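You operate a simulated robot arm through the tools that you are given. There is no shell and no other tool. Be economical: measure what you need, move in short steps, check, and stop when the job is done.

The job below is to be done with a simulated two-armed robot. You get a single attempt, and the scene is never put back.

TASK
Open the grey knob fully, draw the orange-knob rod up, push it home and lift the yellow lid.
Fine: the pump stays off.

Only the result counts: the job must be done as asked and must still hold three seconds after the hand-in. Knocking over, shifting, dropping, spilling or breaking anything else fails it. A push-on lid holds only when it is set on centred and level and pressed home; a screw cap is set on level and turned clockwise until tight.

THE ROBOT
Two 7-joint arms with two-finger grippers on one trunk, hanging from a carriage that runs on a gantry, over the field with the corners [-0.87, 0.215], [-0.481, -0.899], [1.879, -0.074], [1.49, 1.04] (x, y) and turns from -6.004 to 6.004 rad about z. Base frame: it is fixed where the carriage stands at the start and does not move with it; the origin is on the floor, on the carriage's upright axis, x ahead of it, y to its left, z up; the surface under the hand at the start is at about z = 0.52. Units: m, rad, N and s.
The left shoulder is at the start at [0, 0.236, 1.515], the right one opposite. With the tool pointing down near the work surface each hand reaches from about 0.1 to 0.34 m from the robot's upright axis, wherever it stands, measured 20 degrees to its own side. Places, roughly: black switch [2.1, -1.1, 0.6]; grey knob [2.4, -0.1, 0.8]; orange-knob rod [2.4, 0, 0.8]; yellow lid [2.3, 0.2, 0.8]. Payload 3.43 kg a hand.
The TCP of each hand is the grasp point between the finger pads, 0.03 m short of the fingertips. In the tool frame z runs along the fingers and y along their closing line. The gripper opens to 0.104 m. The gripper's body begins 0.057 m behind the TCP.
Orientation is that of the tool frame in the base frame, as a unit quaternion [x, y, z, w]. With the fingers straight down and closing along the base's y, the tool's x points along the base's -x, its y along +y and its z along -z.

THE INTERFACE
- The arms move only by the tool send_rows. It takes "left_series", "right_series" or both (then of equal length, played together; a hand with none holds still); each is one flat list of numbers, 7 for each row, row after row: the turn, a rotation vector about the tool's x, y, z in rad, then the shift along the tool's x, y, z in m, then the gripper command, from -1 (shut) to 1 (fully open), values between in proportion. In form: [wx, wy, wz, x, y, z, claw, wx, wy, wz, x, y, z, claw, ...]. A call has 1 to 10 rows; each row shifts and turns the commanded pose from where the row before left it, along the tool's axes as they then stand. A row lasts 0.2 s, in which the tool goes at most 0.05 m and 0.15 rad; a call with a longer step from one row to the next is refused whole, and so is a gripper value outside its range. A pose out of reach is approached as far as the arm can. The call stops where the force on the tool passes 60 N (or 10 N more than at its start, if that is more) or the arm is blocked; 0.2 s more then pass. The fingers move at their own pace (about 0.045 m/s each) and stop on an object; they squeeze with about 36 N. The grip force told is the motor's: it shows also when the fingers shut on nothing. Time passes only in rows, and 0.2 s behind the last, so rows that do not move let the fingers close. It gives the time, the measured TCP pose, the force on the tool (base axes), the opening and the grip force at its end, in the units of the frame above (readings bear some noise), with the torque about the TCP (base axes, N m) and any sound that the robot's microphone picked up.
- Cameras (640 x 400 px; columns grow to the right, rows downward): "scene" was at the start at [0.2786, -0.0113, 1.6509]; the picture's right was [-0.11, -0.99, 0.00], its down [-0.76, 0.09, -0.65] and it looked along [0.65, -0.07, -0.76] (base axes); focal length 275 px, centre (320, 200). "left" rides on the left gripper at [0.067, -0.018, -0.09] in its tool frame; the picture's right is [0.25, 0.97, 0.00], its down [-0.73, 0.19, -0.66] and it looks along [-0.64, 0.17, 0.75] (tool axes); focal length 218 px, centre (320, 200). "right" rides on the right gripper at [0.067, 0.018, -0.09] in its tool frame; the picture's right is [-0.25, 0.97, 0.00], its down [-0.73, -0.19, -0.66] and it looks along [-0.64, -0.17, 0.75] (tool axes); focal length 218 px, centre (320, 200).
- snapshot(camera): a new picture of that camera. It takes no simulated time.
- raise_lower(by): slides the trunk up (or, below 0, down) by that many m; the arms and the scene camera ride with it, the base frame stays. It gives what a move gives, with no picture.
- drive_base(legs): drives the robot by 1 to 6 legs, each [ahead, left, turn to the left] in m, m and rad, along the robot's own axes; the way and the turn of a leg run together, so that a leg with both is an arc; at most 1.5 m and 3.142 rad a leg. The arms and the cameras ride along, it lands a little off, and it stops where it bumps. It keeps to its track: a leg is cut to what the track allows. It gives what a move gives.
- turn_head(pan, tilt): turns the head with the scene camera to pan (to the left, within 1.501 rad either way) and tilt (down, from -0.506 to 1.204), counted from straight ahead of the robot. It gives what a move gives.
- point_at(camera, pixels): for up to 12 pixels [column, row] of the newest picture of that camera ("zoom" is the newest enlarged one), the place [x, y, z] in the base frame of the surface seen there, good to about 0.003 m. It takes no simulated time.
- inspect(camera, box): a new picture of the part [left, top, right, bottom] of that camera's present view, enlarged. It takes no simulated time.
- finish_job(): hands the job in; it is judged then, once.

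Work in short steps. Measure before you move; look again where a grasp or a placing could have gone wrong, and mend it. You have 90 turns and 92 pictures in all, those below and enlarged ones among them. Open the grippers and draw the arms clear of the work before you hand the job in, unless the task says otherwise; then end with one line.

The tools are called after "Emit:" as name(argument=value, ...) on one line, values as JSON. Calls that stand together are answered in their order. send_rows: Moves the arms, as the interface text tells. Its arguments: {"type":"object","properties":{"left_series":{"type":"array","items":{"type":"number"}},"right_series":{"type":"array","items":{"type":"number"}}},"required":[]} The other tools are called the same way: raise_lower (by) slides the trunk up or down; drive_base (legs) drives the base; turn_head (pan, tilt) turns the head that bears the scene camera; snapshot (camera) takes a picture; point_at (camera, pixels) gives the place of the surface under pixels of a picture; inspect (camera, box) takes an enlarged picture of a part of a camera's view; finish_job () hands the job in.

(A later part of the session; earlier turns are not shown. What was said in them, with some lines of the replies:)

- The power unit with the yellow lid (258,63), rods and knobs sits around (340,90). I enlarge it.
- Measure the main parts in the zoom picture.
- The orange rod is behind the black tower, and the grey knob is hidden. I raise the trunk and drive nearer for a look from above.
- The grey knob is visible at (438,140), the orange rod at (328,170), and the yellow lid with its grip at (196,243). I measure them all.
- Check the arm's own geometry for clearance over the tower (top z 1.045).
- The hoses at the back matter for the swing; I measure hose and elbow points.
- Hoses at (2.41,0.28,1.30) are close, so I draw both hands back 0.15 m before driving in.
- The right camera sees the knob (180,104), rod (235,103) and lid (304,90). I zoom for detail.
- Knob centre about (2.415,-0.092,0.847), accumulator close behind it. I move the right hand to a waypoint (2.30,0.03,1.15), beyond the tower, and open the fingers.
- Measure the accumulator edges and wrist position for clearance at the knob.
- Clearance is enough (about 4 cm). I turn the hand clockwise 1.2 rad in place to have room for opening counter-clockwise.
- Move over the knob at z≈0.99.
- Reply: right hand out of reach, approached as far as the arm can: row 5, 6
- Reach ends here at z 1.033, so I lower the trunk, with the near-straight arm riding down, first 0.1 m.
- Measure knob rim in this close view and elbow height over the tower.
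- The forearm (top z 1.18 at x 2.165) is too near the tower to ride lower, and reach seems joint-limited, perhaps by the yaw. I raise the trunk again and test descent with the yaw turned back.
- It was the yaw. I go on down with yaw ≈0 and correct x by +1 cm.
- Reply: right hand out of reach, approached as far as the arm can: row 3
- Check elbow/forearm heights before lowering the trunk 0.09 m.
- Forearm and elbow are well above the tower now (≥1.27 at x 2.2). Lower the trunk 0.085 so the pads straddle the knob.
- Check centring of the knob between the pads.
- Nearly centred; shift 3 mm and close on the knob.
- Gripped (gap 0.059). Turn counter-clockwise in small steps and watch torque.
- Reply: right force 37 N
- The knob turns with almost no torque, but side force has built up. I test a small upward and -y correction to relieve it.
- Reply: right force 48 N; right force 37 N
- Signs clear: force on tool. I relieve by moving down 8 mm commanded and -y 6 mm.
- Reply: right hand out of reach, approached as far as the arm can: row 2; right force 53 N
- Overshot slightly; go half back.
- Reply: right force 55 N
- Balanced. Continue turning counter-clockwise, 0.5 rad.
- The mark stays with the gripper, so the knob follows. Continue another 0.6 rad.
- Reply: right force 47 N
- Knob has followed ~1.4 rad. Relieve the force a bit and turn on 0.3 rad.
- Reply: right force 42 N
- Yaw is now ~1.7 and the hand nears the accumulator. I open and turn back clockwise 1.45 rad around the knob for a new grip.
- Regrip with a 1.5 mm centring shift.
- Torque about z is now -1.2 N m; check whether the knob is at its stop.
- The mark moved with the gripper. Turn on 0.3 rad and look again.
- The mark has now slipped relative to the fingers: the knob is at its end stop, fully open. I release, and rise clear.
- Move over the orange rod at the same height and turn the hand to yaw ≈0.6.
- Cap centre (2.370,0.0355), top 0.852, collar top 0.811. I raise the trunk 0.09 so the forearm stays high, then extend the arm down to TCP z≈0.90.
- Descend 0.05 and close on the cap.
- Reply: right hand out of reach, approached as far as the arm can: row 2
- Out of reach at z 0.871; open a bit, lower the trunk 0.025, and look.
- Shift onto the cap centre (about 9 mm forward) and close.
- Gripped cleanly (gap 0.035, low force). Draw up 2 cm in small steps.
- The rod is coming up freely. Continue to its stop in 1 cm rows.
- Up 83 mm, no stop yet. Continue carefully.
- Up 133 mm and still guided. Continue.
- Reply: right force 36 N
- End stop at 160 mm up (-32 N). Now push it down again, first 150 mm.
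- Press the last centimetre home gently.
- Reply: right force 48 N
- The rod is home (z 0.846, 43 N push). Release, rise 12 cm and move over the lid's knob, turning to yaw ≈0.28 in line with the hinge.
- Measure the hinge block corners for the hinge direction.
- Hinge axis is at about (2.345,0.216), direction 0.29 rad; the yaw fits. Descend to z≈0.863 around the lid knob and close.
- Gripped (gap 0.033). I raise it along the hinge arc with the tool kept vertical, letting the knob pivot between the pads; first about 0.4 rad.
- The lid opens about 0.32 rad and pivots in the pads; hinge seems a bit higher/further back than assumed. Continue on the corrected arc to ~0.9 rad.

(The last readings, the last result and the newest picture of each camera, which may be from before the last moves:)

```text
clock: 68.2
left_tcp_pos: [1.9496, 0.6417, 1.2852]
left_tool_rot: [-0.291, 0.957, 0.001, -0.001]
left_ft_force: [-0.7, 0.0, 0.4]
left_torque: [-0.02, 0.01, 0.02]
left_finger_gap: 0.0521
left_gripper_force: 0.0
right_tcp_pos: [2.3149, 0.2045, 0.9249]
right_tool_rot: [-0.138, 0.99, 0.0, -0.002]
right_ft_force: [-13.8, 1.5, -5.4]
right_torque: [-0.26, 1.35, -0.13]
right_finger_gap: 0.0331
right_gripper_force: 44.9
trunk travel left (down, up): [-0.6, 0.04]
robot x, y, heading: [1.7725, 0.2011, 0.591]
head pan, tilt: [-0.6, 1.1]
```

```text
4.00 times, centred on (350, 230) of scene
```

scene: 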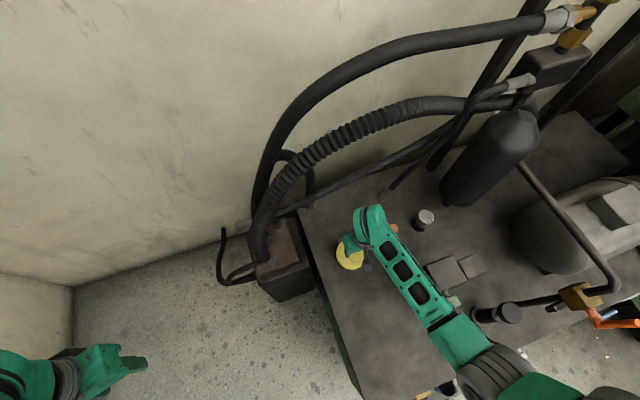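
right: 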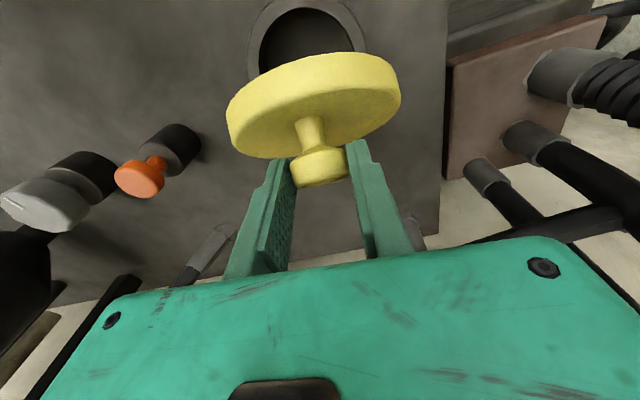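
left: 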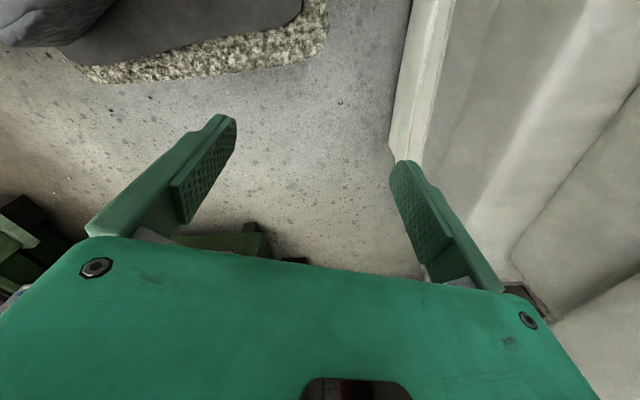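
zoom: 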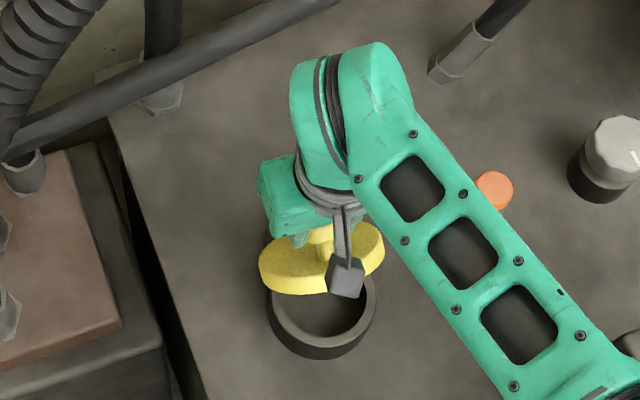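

The lid is half open. Continue to ~1.3 rad.

Emit:
send_rows(right_series=[0, 0, 0, -0.0097, 0, -0.0028, -1, 0, 0, 0, -0.0099, 0, -0.002, -1, 0, 0, 0, -0.01, 0, -0.0008, -1, 0, 0, 0, -0.0101, 0, 0.0002, -1])

Emit:
snapshot(camera="right")

Emit:
snapshot(camera="scene")

```text
clock: 69.2
left_tcp_pos: [1.9486, 0.6431, 1.286]
left_tool_rot: [-0.29, 0.957, 0.001, -0.001]
left_ft_force: [-0.6, 0.4, -0.5]
left_torque: [-0.01, -0.02, -0.02]
left_finger_gap: 0.052
left_gripper_force: 0.0
right_tcp_pos: [2.3527, 0.218, 0.9294]
right_tool_rot: [-0.137, 0.991, 0.002, -0.002]
right_ft_force: [-17.4, 10.4, 3.7]
right_torque: [-0.05, 1.48, -0.2]
right_finger_gap: 0.0331
right_gripper_force: 44.1
trunk travel left (down, up): [-0.6, 0.04]
robot x, y, heading: [1.7737, 0.1967, 0.589]
head pan, tilt: [-0.6, 1.1]
```

```text
37 pictures are left
```

right: 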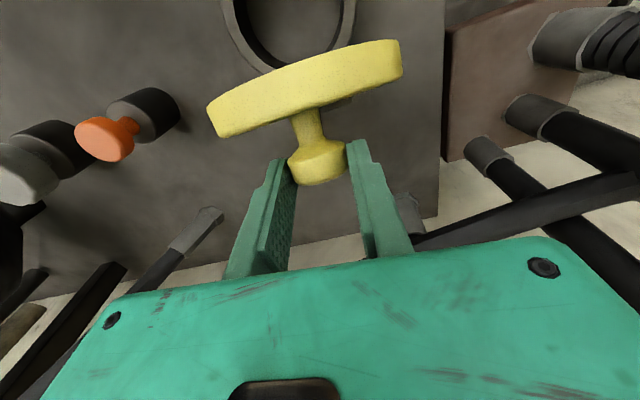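

```text
36 pictures are left
```

scene: 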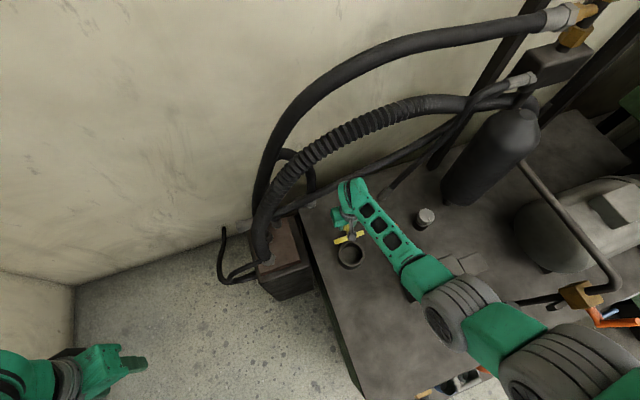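

Near 75°. Continue past vertical.

Emit:
send_rows(right_series=[0, 0, 0, -0.0099, -0.001, 0.0012, -1, 0, 0, 0, -0.0099, 0, 0.002, -1, 0, 0, 0, -0.0095, 0, 0.0032, -1, 0, 0, 0, -0.0092, 0, 0.004, -1])

Emit:
snapshot(camera="right")

Emit:
inspect(camera="scene", box=[270, 160, 430, 280])

```text
clock: 70.2
left_tcp_pos: [1.9324, 0.6299, 1.2818]
left_tool_rot: [-0.288, 0.958, -0.001, -0.007]
left_ft_force: [-0.3, -0.1, -0.2]
left_torque: [0.02, 0.02, -0.03]
left_finger_gap: 0.0519
left_gripper_force: 0.1
right_tcp_pos: [2.373, 0.2243, 0.9257]
right_tool_rot: [-0.139, 0.99, 0.008, 0.005]
right_ft_force: [-71.6, -37.5, 96.2]
right_torque: [4.94, -5.11, -0.46]
right_finger_gap: 0.0328
right_gripper_force: 45.1
trunk travel left (down, up): [-0.6, 0.04]
robot x, y, heading: [1.7643, 0.1993, 0.582]
head pan, tilt: [-0.6, 1.1]
stopped in row 4 (right hand): the force on the tool passed its limit at 111 N (the readings are from after the stop); the commanded pose is now the measured one
```

```text
35 pictures are left
```

right: 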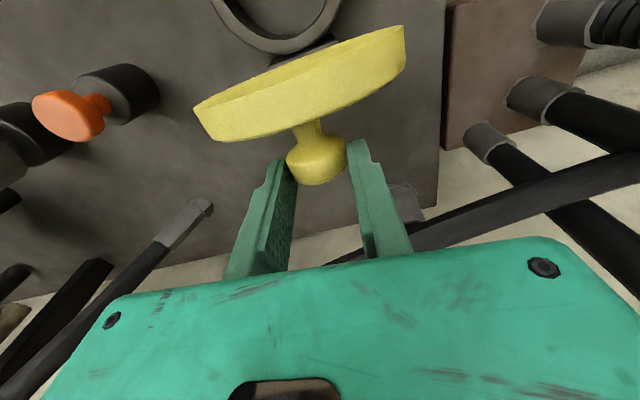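

```text
3.33 times, centred on (350, 220) of scene
```

zoom: 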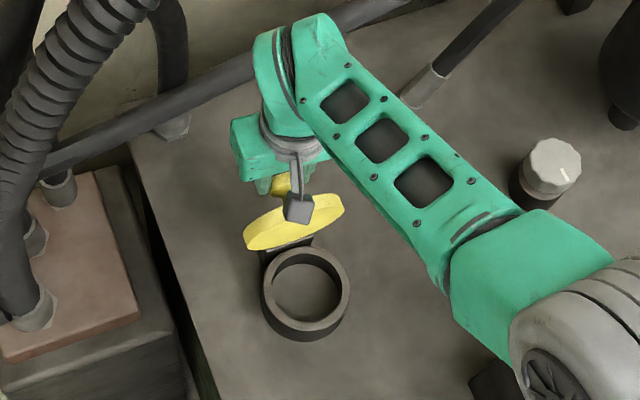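

The force spiked: either the lid's stop or a contact. I back off 4 mm, then measure around the wrist.

Emit:
send_rows(right_series=[0, 0, 0, 0.002, 0, -0.002, -1, 0, 0, 0, 0.002, 0, -0.001, -1])

Emit:
snapshot(camera="scene")

Emit:
inspect(camera="scene", box=[270, 160, 430, 280])

Emit:
point_at(camera="zoom", pixels=[[230, 95], [200, 110], [350, 30], [440, 70], [290, 230], [250, 230], [335, 205], [300, 210], [285, 180], [250, 245], [235, 150], [265, 50]])

```text
clock: 70.8
left_tcp_pos: [1.934, 0.6333, 1.2817]
left_tool_rot: [-0.29, 0.957, 0.0, -0.008]
left_ft_force: [-0.4, -0.7, -0.7]
left_torque: [0.0, -0.01, -0.06]
left_finger_gap: 0.0519
left_gripper_force: 0.0
right_tcp_pos: [2.3745, 0.2239, 0.9254]
right_tool_rot: [-0.139, 0.99, 0.008, 0.007]
right_ft_force: [-46.0, -34.5, 87.9]
right_torque: [6.1, -4.04, -2.01]
right_finger_gap: 0.0329
right_gripper_force: 44.6
trunk travel left (down, up): [-0.6, 0.04]
robot x, y, heading: [1.7672, 0.1976, 0.589]
head pan, tilt: [-0.6, 1.1]
```

```text
33 pictures are left
```

scene: 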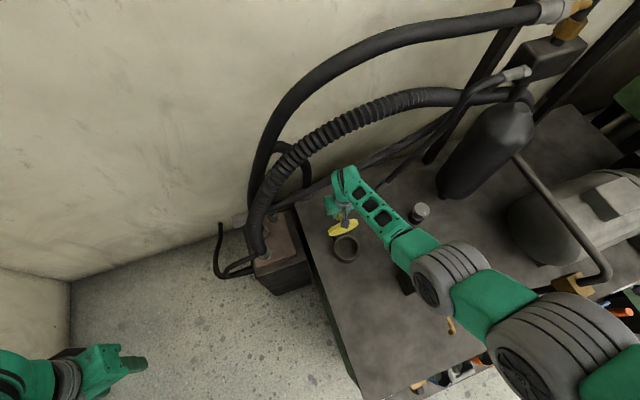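

```text
3.33 times, centred on (350, 220) of scene
```

zoom: 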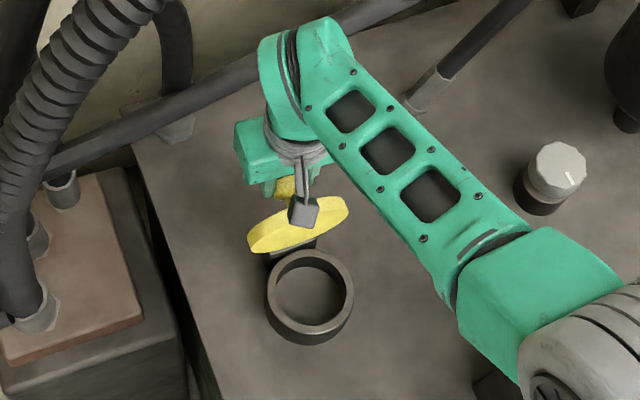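

```text
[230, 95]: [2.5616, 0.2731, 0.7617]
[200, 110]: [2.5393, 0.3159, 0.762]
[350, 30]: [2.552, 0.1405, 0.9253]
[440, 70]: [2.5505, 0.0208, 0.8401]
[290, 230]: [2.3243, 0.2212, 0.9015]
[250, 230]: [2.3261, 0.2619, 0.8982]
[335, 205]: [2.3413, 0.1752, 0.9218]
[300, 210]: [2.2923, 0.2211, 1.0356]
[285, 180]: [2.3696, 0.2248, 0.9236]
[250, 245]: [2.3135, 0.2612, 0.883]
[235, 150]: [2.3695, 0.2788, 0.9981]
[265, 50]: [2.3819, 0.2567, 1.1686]
```

The lid stands about vertical, and the load is a stiff mismatch. Relieve upward and back in small steps.

Emit:
send_rows(right_series=[0, 0, 0, 0.001, 0, -0.003, -1, 0, 0, 0, 0.001, 0, -0.003, -1])

```text
clock: 71.4
left_tcp_pos: [1.9377, 0.6364, 1.2819]
left_tool_rot: [-0.289, 0.957, -0.001, -0.006]
left_ft_force: [-0.1, -0.7, -0.1]
left_torque: [0.0, 0.01, -0.03]
left_finger_gap: 0.0518
left_gripper_force: 0.1
right_tcp_pos: [2.3718, 0.2249, 0.9267]
right_tool_rot: [-0.141, 0.99, 0.007, 0.003]
right_ft_force: [12.9, 10.5, 1.3]
right_torque: [0.51, -1.49, -0.16]
right_finger_gap: 0.033
right_gripper_force: 45.6
trunk travel left (down, up): [-0.6, 0.04]
robot x, y, heading: [1.7676, 0.1981, 0.587]
head pan, tilt: [-0.6, 1.1]
```

Tool force is nearly zero, but the left hand reading is still 1.5 cm off, so the trunk may be deflected by an elbow contact. I look at the elbow region.

Emit:
inspect(camera="scene", box=[320, 180, 640, 380])

Emit:
point_at(camera="zoom", pixels=[[190, 135], [240, 160], [230, 220], [200, 195], [175, 205], [310, 235], [170, 165], [270, 280], [255, 150], [110, 40]])

```text
2.00 times, centred on (480, 280) of scene
```

zoom: 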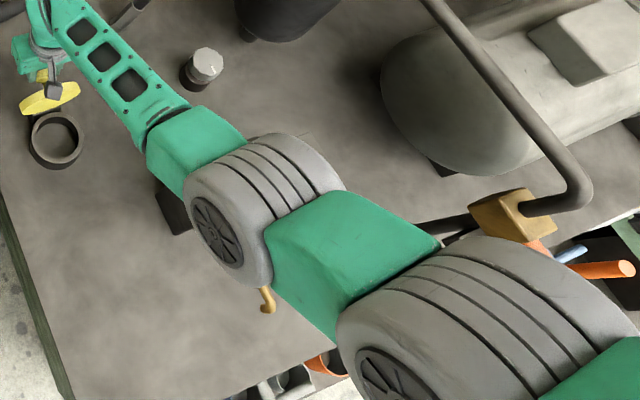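

```text
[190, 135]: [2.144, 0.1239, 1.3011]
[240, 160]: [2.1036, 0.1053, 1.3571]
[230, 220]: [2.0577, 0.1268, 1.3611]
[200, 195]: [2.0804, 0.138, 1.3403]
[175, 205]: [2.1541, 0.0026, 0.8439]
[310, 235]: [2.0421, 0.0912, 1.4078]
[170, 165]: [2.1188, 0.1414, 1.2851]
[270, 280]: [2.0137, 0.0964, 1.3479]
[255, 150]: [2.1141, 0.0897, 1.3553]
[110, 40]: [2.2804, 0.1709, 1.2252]
```

The elbow is clear (z≈1.35). Check the wrist against the hoses.

Emit:
inspect(camera="scene", box=[270, 100, 430, 260])

Emit:
point_at(camera="zoom", pixels=[[250, 170], [200, 150], [120, 210], [320, 190], [270, 200], [180, 245], [260, 235], [180, 275], [220, 275], [210, 320], [280, 340], [190, 320]])

```text
2.50 times, centred on (350, 180) of scene
```

zoom: 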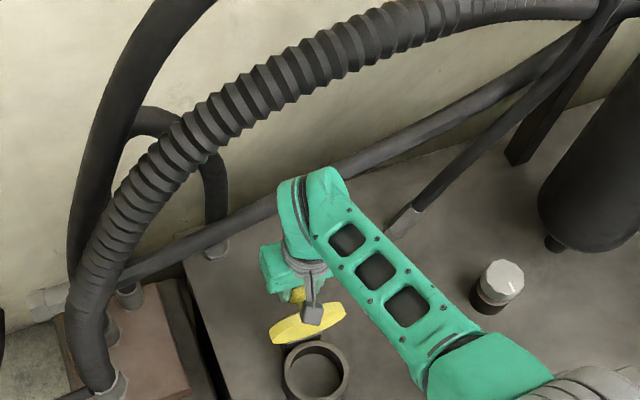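

```text
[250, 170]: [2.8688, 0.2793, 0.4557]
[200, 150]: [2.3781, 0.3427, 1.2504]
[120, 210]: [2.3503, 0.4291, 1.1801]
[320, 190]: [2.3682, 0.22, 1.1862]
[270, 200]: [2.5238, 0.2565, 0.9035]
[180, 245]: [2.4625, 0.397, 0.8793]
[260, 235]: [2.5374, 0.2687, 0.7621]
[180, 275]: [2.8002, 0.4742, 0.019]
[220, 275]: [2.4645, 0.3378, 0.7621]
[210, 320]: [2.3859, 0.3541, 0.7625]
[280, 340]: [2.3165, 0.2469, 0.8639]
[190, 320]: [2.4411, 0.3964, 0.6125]
```

Nothing else touches. I push the lid a little further back, horizontally only, to find its stop.

Emit:
send_rows(right_series=[0, 0, 0, -0.004, 0, 0, -1, 0, 0, 0, -0.004, 0, 0, -1])

Emit:
inspect(camera="right", box=[160, 0, 440, 200])

```text
clock: 72.0
left_tcp_pos: [1.9339, 0.6342, 1.2814]
left_tool_rot: [-0.288, 0.957, 0.0, -0.008]
left_ft_force: [0.6, -0.5, 0.0]
left_torque: [0.01, -0.04, 0.01]
left_finger_gap: 0.052
left_gripper_force: 0.1
right_tcp_pos: [2.3708, 0.2257, 0.9256]
right_tool_rot: [-0.14, 0.99, 0.007, 0.001]
right_ft_force: [16.6, 13.4, 38.4]
right_torque: [0.43, -0.67, -0.13]
right_finger_gap: 0.0327
right_gripper_force: 44.7
trunk travel left (down, up): [-0.6, 0.04]
robot x, y, heading: [1.7688, 0.2008, 0.587]
head pan, tilt: [-0.6, 1.1]
```

```text
2.00 times, centred on (300, 100) of right
```

zoom: 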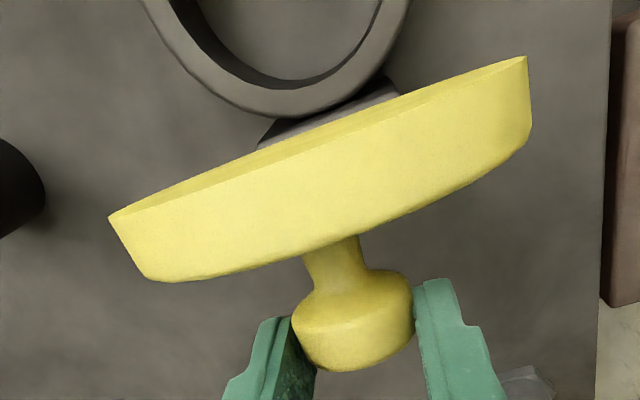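

The tool no longer advances: the lid is at its stop, about vertical. I open the fingers gently in place and see whether it stays.

Emit:
send_rows(right_series=[0, 0, 0, 0.004, 0, -0.002, -1, 0, 0, 0, 0, 0, 0, -0.2, 0, 0, 0, 0, 0, 0, -0.2])

Emit:
snapshot(camera="right")

Emit:
inspect(camera="scene", box=[270, 160, 430, 280])

```text
clock: 73.0
left_tcp_pos: [1.9398, 0.6372, 1.2853]
left_tool_rot: [-0.287, 0.958, 0.0, -0.003]
left_ft_force: [-0.2, 0.3, -0.9]
left_torque: [-0.02, -0.05, 0.01]
left_finger_gap: 0.0523
left_gripper_force: 0.0
right_tcp_pos: [2.3696, 0.2249, 0.9248]
right_tool_rot: [-0.14, 0.99, 0.004, -0.003]
right_ft_force: [0.2, 0.0, -0.2]
right_torque: [0.01, 0.01, -0.01]
right_finger_gap: 0.0419
right_gripper_force: 0.0
trunk travel left (down, up): [-0.6, 0.04]
robot x, y, heading: [1.7682, 0.1985, 0.584]
head pan, tilt: [-0.6, 1.1]
stopped in row 3 (right hand): the arm was blocked; the commanded pose is now the measured one
```

```text
28 pictures are left
```

right: 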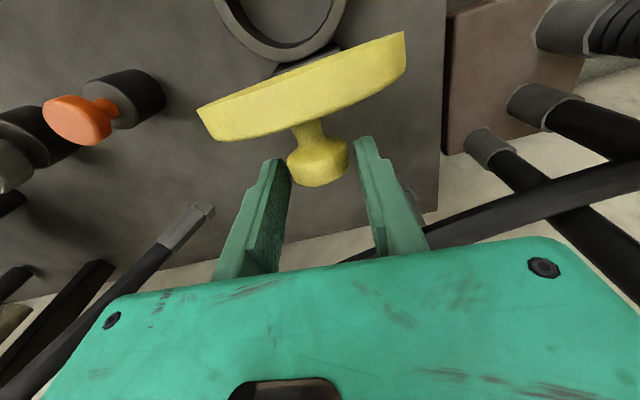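

```text
3.33 times, centred on (350, 220) of scene
```

zoom: 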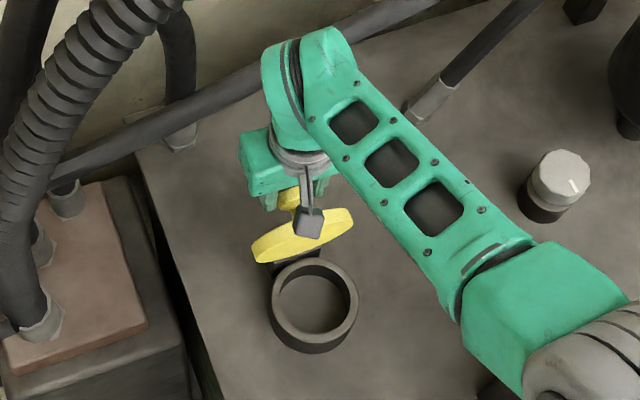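

The lid stays up by itself with the fingers loose, but the arm is blocked by something, likely the wrist by the hose. I open wider and tilt the wrist back toward the robot before leaving.

Emit:
send_rows(right_series=[0, 0, 0, 0, 0, 0, 0.1, 0, -0.07, 0, 0, 0, -0.002, 0.1, 0, -0.07, 0, 0, 0, -0.002, 0.1])

Emit:
snapshot(camera="scene")

```text
clock: 73.8
left_tcp_pos: [1.9472, 0.639, 1.2847]
left_tool_rot: [-0.289, 0.957, 0.0, -0.002]
left_ft_force: [0.3, -0.1, 0.4]
left_torque: [0.02, -0.01, 0.02]
left_finger_gap: 0.0522
left_gripper_force: 0.0
right_tcp_pos: [2.3833, 0.2246, 0.934]
right_tool_rot: [-0.138, 0.988, 0.016, 0.07]
right_ft_force: [-13.8, -6.0, -13.3]
right_torque: [0.12, -0.53, 0.13]
right_finger_gap: 0.0572
right_gripper_force: 0.1
trunk travel left (down, up): [-0.6, 0.04]
robot x, y, heading: [1.7714, 0.1992, 0.591]
head pan, tilt: [-0.6, 1.1]
```

```text
26 pictures are left
```

scene: 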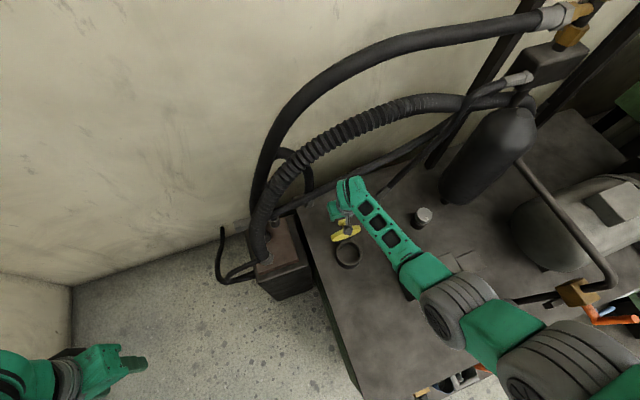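

Emit:
snapshot(camera="right")

Emit:
inspect(camera="scene", box=[300, 160, 400, 280])

```text
25 pictures are left
```

right: 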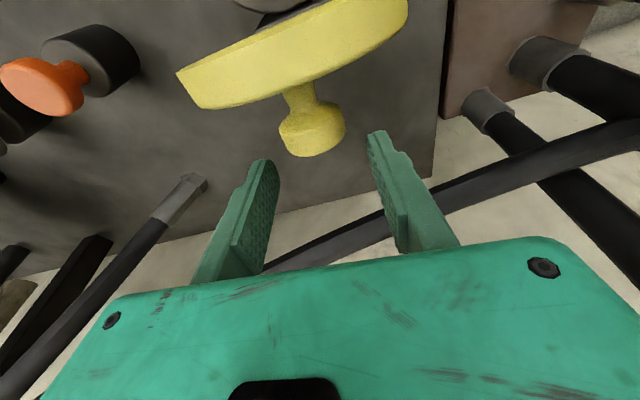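

```text
3.33 times, centred on (350, 220) of scene
```

zoom: 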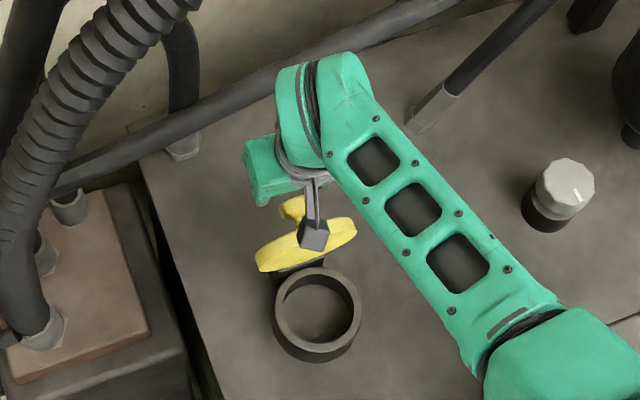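

The lid stands open by itself and the fingers are nearly past its knob. Rise 3 cm with a little more tilt and watch the force.

Emit:
send_rows(right_series=[0, 0, 0, 0, 0, -0.01, 0.1, 0, -0.05, 0, 0, 0, -0.01, 0.1, 0, -0.05, 0, 0, 0, -0.01, 0.1])

Emit:
snapshot(camera="right")

```text
clock: 74.6
left_tcp_pos: [1.949, 0.64, 1.2869]
left_tool_rot: [-0.289, 0.957, 0.0, 0.0]
left_ft_force: [0.3, 0.0, -0.8]
left_torque: [0.02, -0.01, -0.03]
left_finger_gap: 0.0521
left_gripper_force: 0.1
right_tcp_pos: [2.3829, 0.2266, 0.9696]
right_tool_rot: [-0.137, 0.982, 0.024, 0.125]
right_ft_force: [-0.1, -0.6, -0.1]
right_torque: [0.0, 0.0, 0.01]
right_finger_gap: 0.057
right_gripper_force: 0.0
trunk travel left (down, up): [-0.6, 0.04]
robot x, y, heading: [1.7651, 0.2005, 0.587]
head pan, tilt: [-0.6, 1.1]
```

```text
23 pictures are left
```

right: 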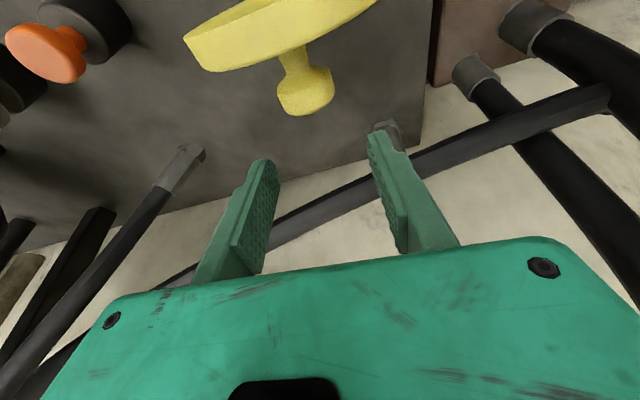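

Free of all contact. Slide right 12 cm away from the lid, then rise and draw back.

Emit:
send_rows(right_series=[0, 0, 0, 0, -0.03, -0.004, 0.1, 0, 0, 0, 0, -0.03, -0.004, 0.1, 0, 0, 0, 0, -0.03, -0.004, 0.1, 0, 0, 0, 0, -0.03, -0.01, 0.1, 0, 0, 0, 0.01, 0, -0.03, 0.1, 0, 0, 0, 0.02, 0, -0.03, 0.1])

Emit:
snapshot(camera="scene")

```text
clock: 76.0
left_tcp_pos: [1.9485, 0.6391, 1.2862]
left_tool_rot: [-0.289, 0.957, 0.0, 0.0]
left_ft_force: [0.6, -0.1, -0.2]
left_torque: [-0.01, 0.0, 0.01]
left_finger_gap: 0.0521
left_gripper_force: 0.1
right_tcp_pos: [2.3636, 0.0969, 1.0389]
right_tool_rot: [-0.137, 0.983, 0.024, 0.121]
right_ft_force: [-0.2, -0.7, 0.9]
right_torque: [0.0, -0.01, 0.0]
right_finger_gap: 0.0571
right_gripper_force: 0.1
trunk travel left (down, up): [-0.6, 0.04]
robot x, y, heading: [1.7721, 0.1983, 0.591]
head pan, tilt: [-0.6, 1.1]
```

```text
22 pictures are left
```

scene: 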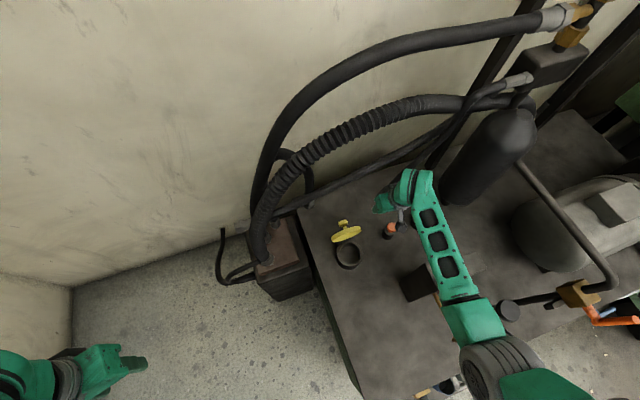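

The lid stands open. Rise and draw the hand back toward the robot, clear of everything.

Emit:
send_rows(right_series=[0, 0, 0, 0.02, 0, -0.03, 0.1, 0, 0, 0, 0.02, 0, -0.04, 0.1, 0, 0, 0, 0.02, 0, -0.04, 0.1, 0, 0, 0, 0.02, 0, -0.04, 0.1, 0, 0.1, 0, 0.04, 0, -0.02, 0.1, 0, 0.1, 0, 0.045, 0, 0, 0.1, 0, 0, 0, 0.045, 0, 0, 0.1])

Emit:
inspect(camera="scene", box=[290, 160, 490, 300])

```text
clock: 77.6
left_tcp_pos: [1.9487, 0.6403, 1.2864]
left_tool_rot: [-0.289, 0.957, 0.0, 0.0]
left_ft_force: [0.5, 0.6, 0.2]
left_torque: [0.03, 0.02, 0.02]
left_finger_gap: 0.052
left_gripper_force: 0.0
right_tcp_pos: [2.1301, 0.0267, 1.1637]
right_tool_rot: [-0.138, 0.99, 0.01, 0.023]
right_ft_force: [0.6, -0.2, -0.1]
right_torque: [-0.02, 0.01, -0.02]
right_finger_gap: 0.0572
right_gripper_force: 0.1
trunk travel left (down, up): [-0.6, 0.04]
robot x, y, heading: [1.768, 0.1964, 0.588]
head pan, tilt: [-0.6, 1.1]
```

```text
2.86 times, centred on (390, 230) of scene
```

zoom: 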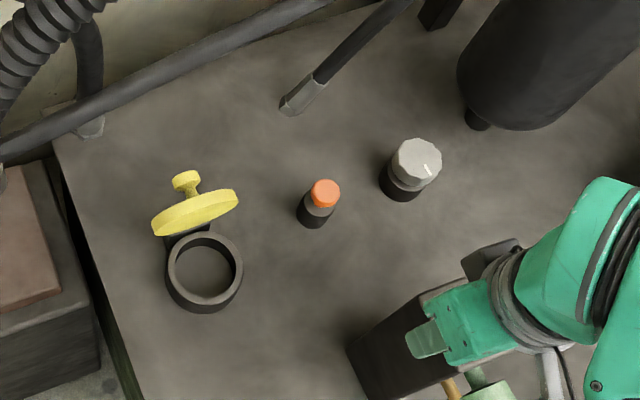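

The lid stands open, the rod is home, and the knob is seen clearly. I measure the knob's mark to confirm its final angle.

Emit:
inspect(camera="scene", box=[415, 200, 455, 225])

```text
16.00 times, centred on (435, 212) of scene
```

zoom: 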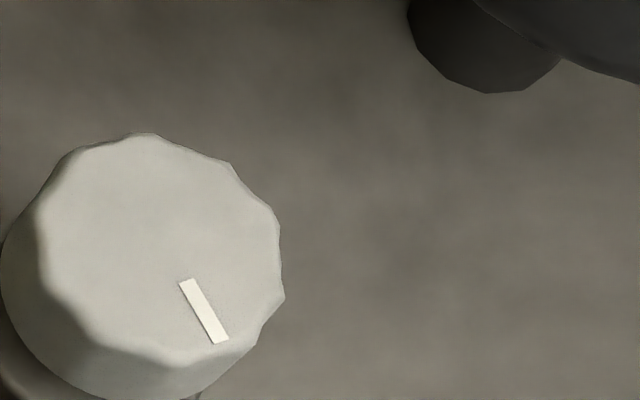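

Emit:
point_at(camera="zoom", pixels=[[186, 283], [221, 340], [160, 245], [50, 245], [278, 245], [160, 140], [160, 350]])

```text
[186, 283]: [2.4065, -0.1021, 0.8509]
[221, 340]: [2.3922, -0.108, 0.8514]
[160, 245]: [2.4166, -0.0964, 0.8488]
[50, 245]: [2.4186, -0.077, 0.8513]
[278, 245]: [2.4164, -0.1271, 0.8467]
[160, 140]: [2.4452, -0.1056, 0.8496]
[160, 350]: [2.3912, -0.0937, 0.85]
```

The mark has turned about 120° to a stop; all three parts are as asked. I raise the trunk and drive back so the arms are clear.

Emit:
raise_lower(by=0.04)

Emit:
drive_base(legs=[[-0.4, 0, 0]])

Emit:
snapshot(camera="scene")

```text
clock: 78.5
left_tcp_pos: [1.9502, 0.6395, 1.3256]
left_tool_rot: [-0.289, 0.957, 0.0, 0.0]
left_ft_force: [0.4, 0.3, 0.0]
left_torque: [0.02, 0.01, 0.02]
left_finger_gap: 0.052
left_gripper_force: 0.0
right_tcp_pos: [2.1308, 0.0276, 1.203]
right_tool_rot: [-0.138, 0.99, 0.01, 0.024]
right_ft_force: [0.1, 0.5, 0.9]
right_torque: [-0.03, -0.01, 0.01]
right_finger_gap: 0.0573
right_gripper_force: 0.0
trunk travel left (down, up): [-0.64, 0.0]
robot x, y, heading: [1.7654, 0.1987, 0.586]
head pan, tilt: [-0.6, 1.1]
```

```text
clock: 80.9
left_tcp_pos: [1.6175, 0.4196, 1.3266]
left_tool_rot: [-0.289, 0.957, 0.0, 0.001]
left_ft_force: [0.5, 0.3, -0.4]
left_torque: [0.0, 0.02, 0.01]
left_finger_gap: 0.0521
left_gripper_force: 0.1
right_tcp_pos: [1.7992, -0.1931, 1.2039]
right_tool_rot: [-0.139, 0.99, 0.01, 0.024]
right_ft_force: [0.0, 0.5, -0.6]
right_torque: [0.01, 0.02, -0.03]
right_finger_gap: 0.0576
right_gripper_force: 0.1
trunk travel left (down, up): [-0.64, 0.0]
robot x, y, heading: [1.4373, -0.0175, 0.589]
head pan, tilt: [-0.6, 1.1]
```

```text
19 pictures are left
```

scene: 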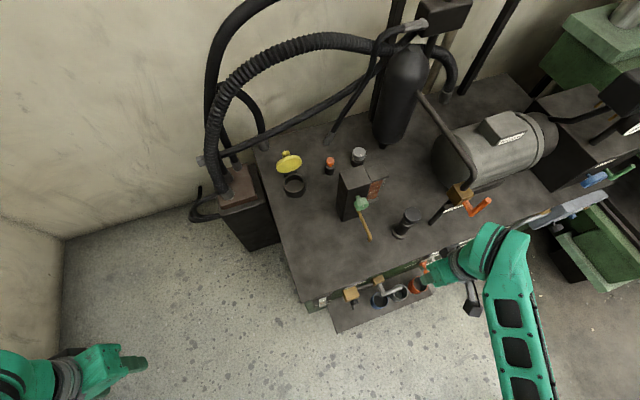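

Lid open at (289,162), rod home at (330,165), knob turned, nothing else moved, and the switch was never touched. I open the grippers fully and hand in.

Emit:
send_rows(left_series=[0, 0, 0, 0, 0, 0, 1, 0, 0, 0, 0, 0, 0, 1, 0, 0, 0, 0, 0, 0, 1, 0, 0, 0, 0, 0, 0, 1], right_series=[0, 0, 0, 0, 0, 0, 1, 0, 0, 0, 0, 0, 0, 1, 0, 0, 0, 0, 0, 0, 1, 0, 0, 0, 0, 0, 0, 1])

Emit:
finish_job()

```text
clock: 81.9
left_tcp_pos: [1.6179, 0.4191, 1.3269]
left_tool_rot: [-0.289, 0.957, 0.001, 0.001]
left_ft_force: [-0.2, 0.5, 1.3]
left_torque: [0.03, 0.01, 0.0]
left_finger_gap: 0.1041
left_gripper_force: 0.0
right_tcp_pos: [1.7995, -0.1935, 1.2034]
right_tool_rot: [-0.139, 0.99, 0.011, 0.023]
right_ft_force: [-0.1, -0.2, 0.2]
right_torque: [-0.02, -0.02, 0.05]
right_finger_gap: 0.1039
right_gripper_force: 0.0
trunk travel left (down, up): [-0.64, 0.0]
robot x, y, heading: [1.4382, -0.0185, 0.583]
head pan, tilt: [-0.6, 1.1]
```

```text
The job is handed in.
```

I turned the grey knob counter-clockwise about 120° to its stop, drew the orange-knob rod up to its stop and pushed it home, and left the yellow lid standing open; the pump switch was never touched.
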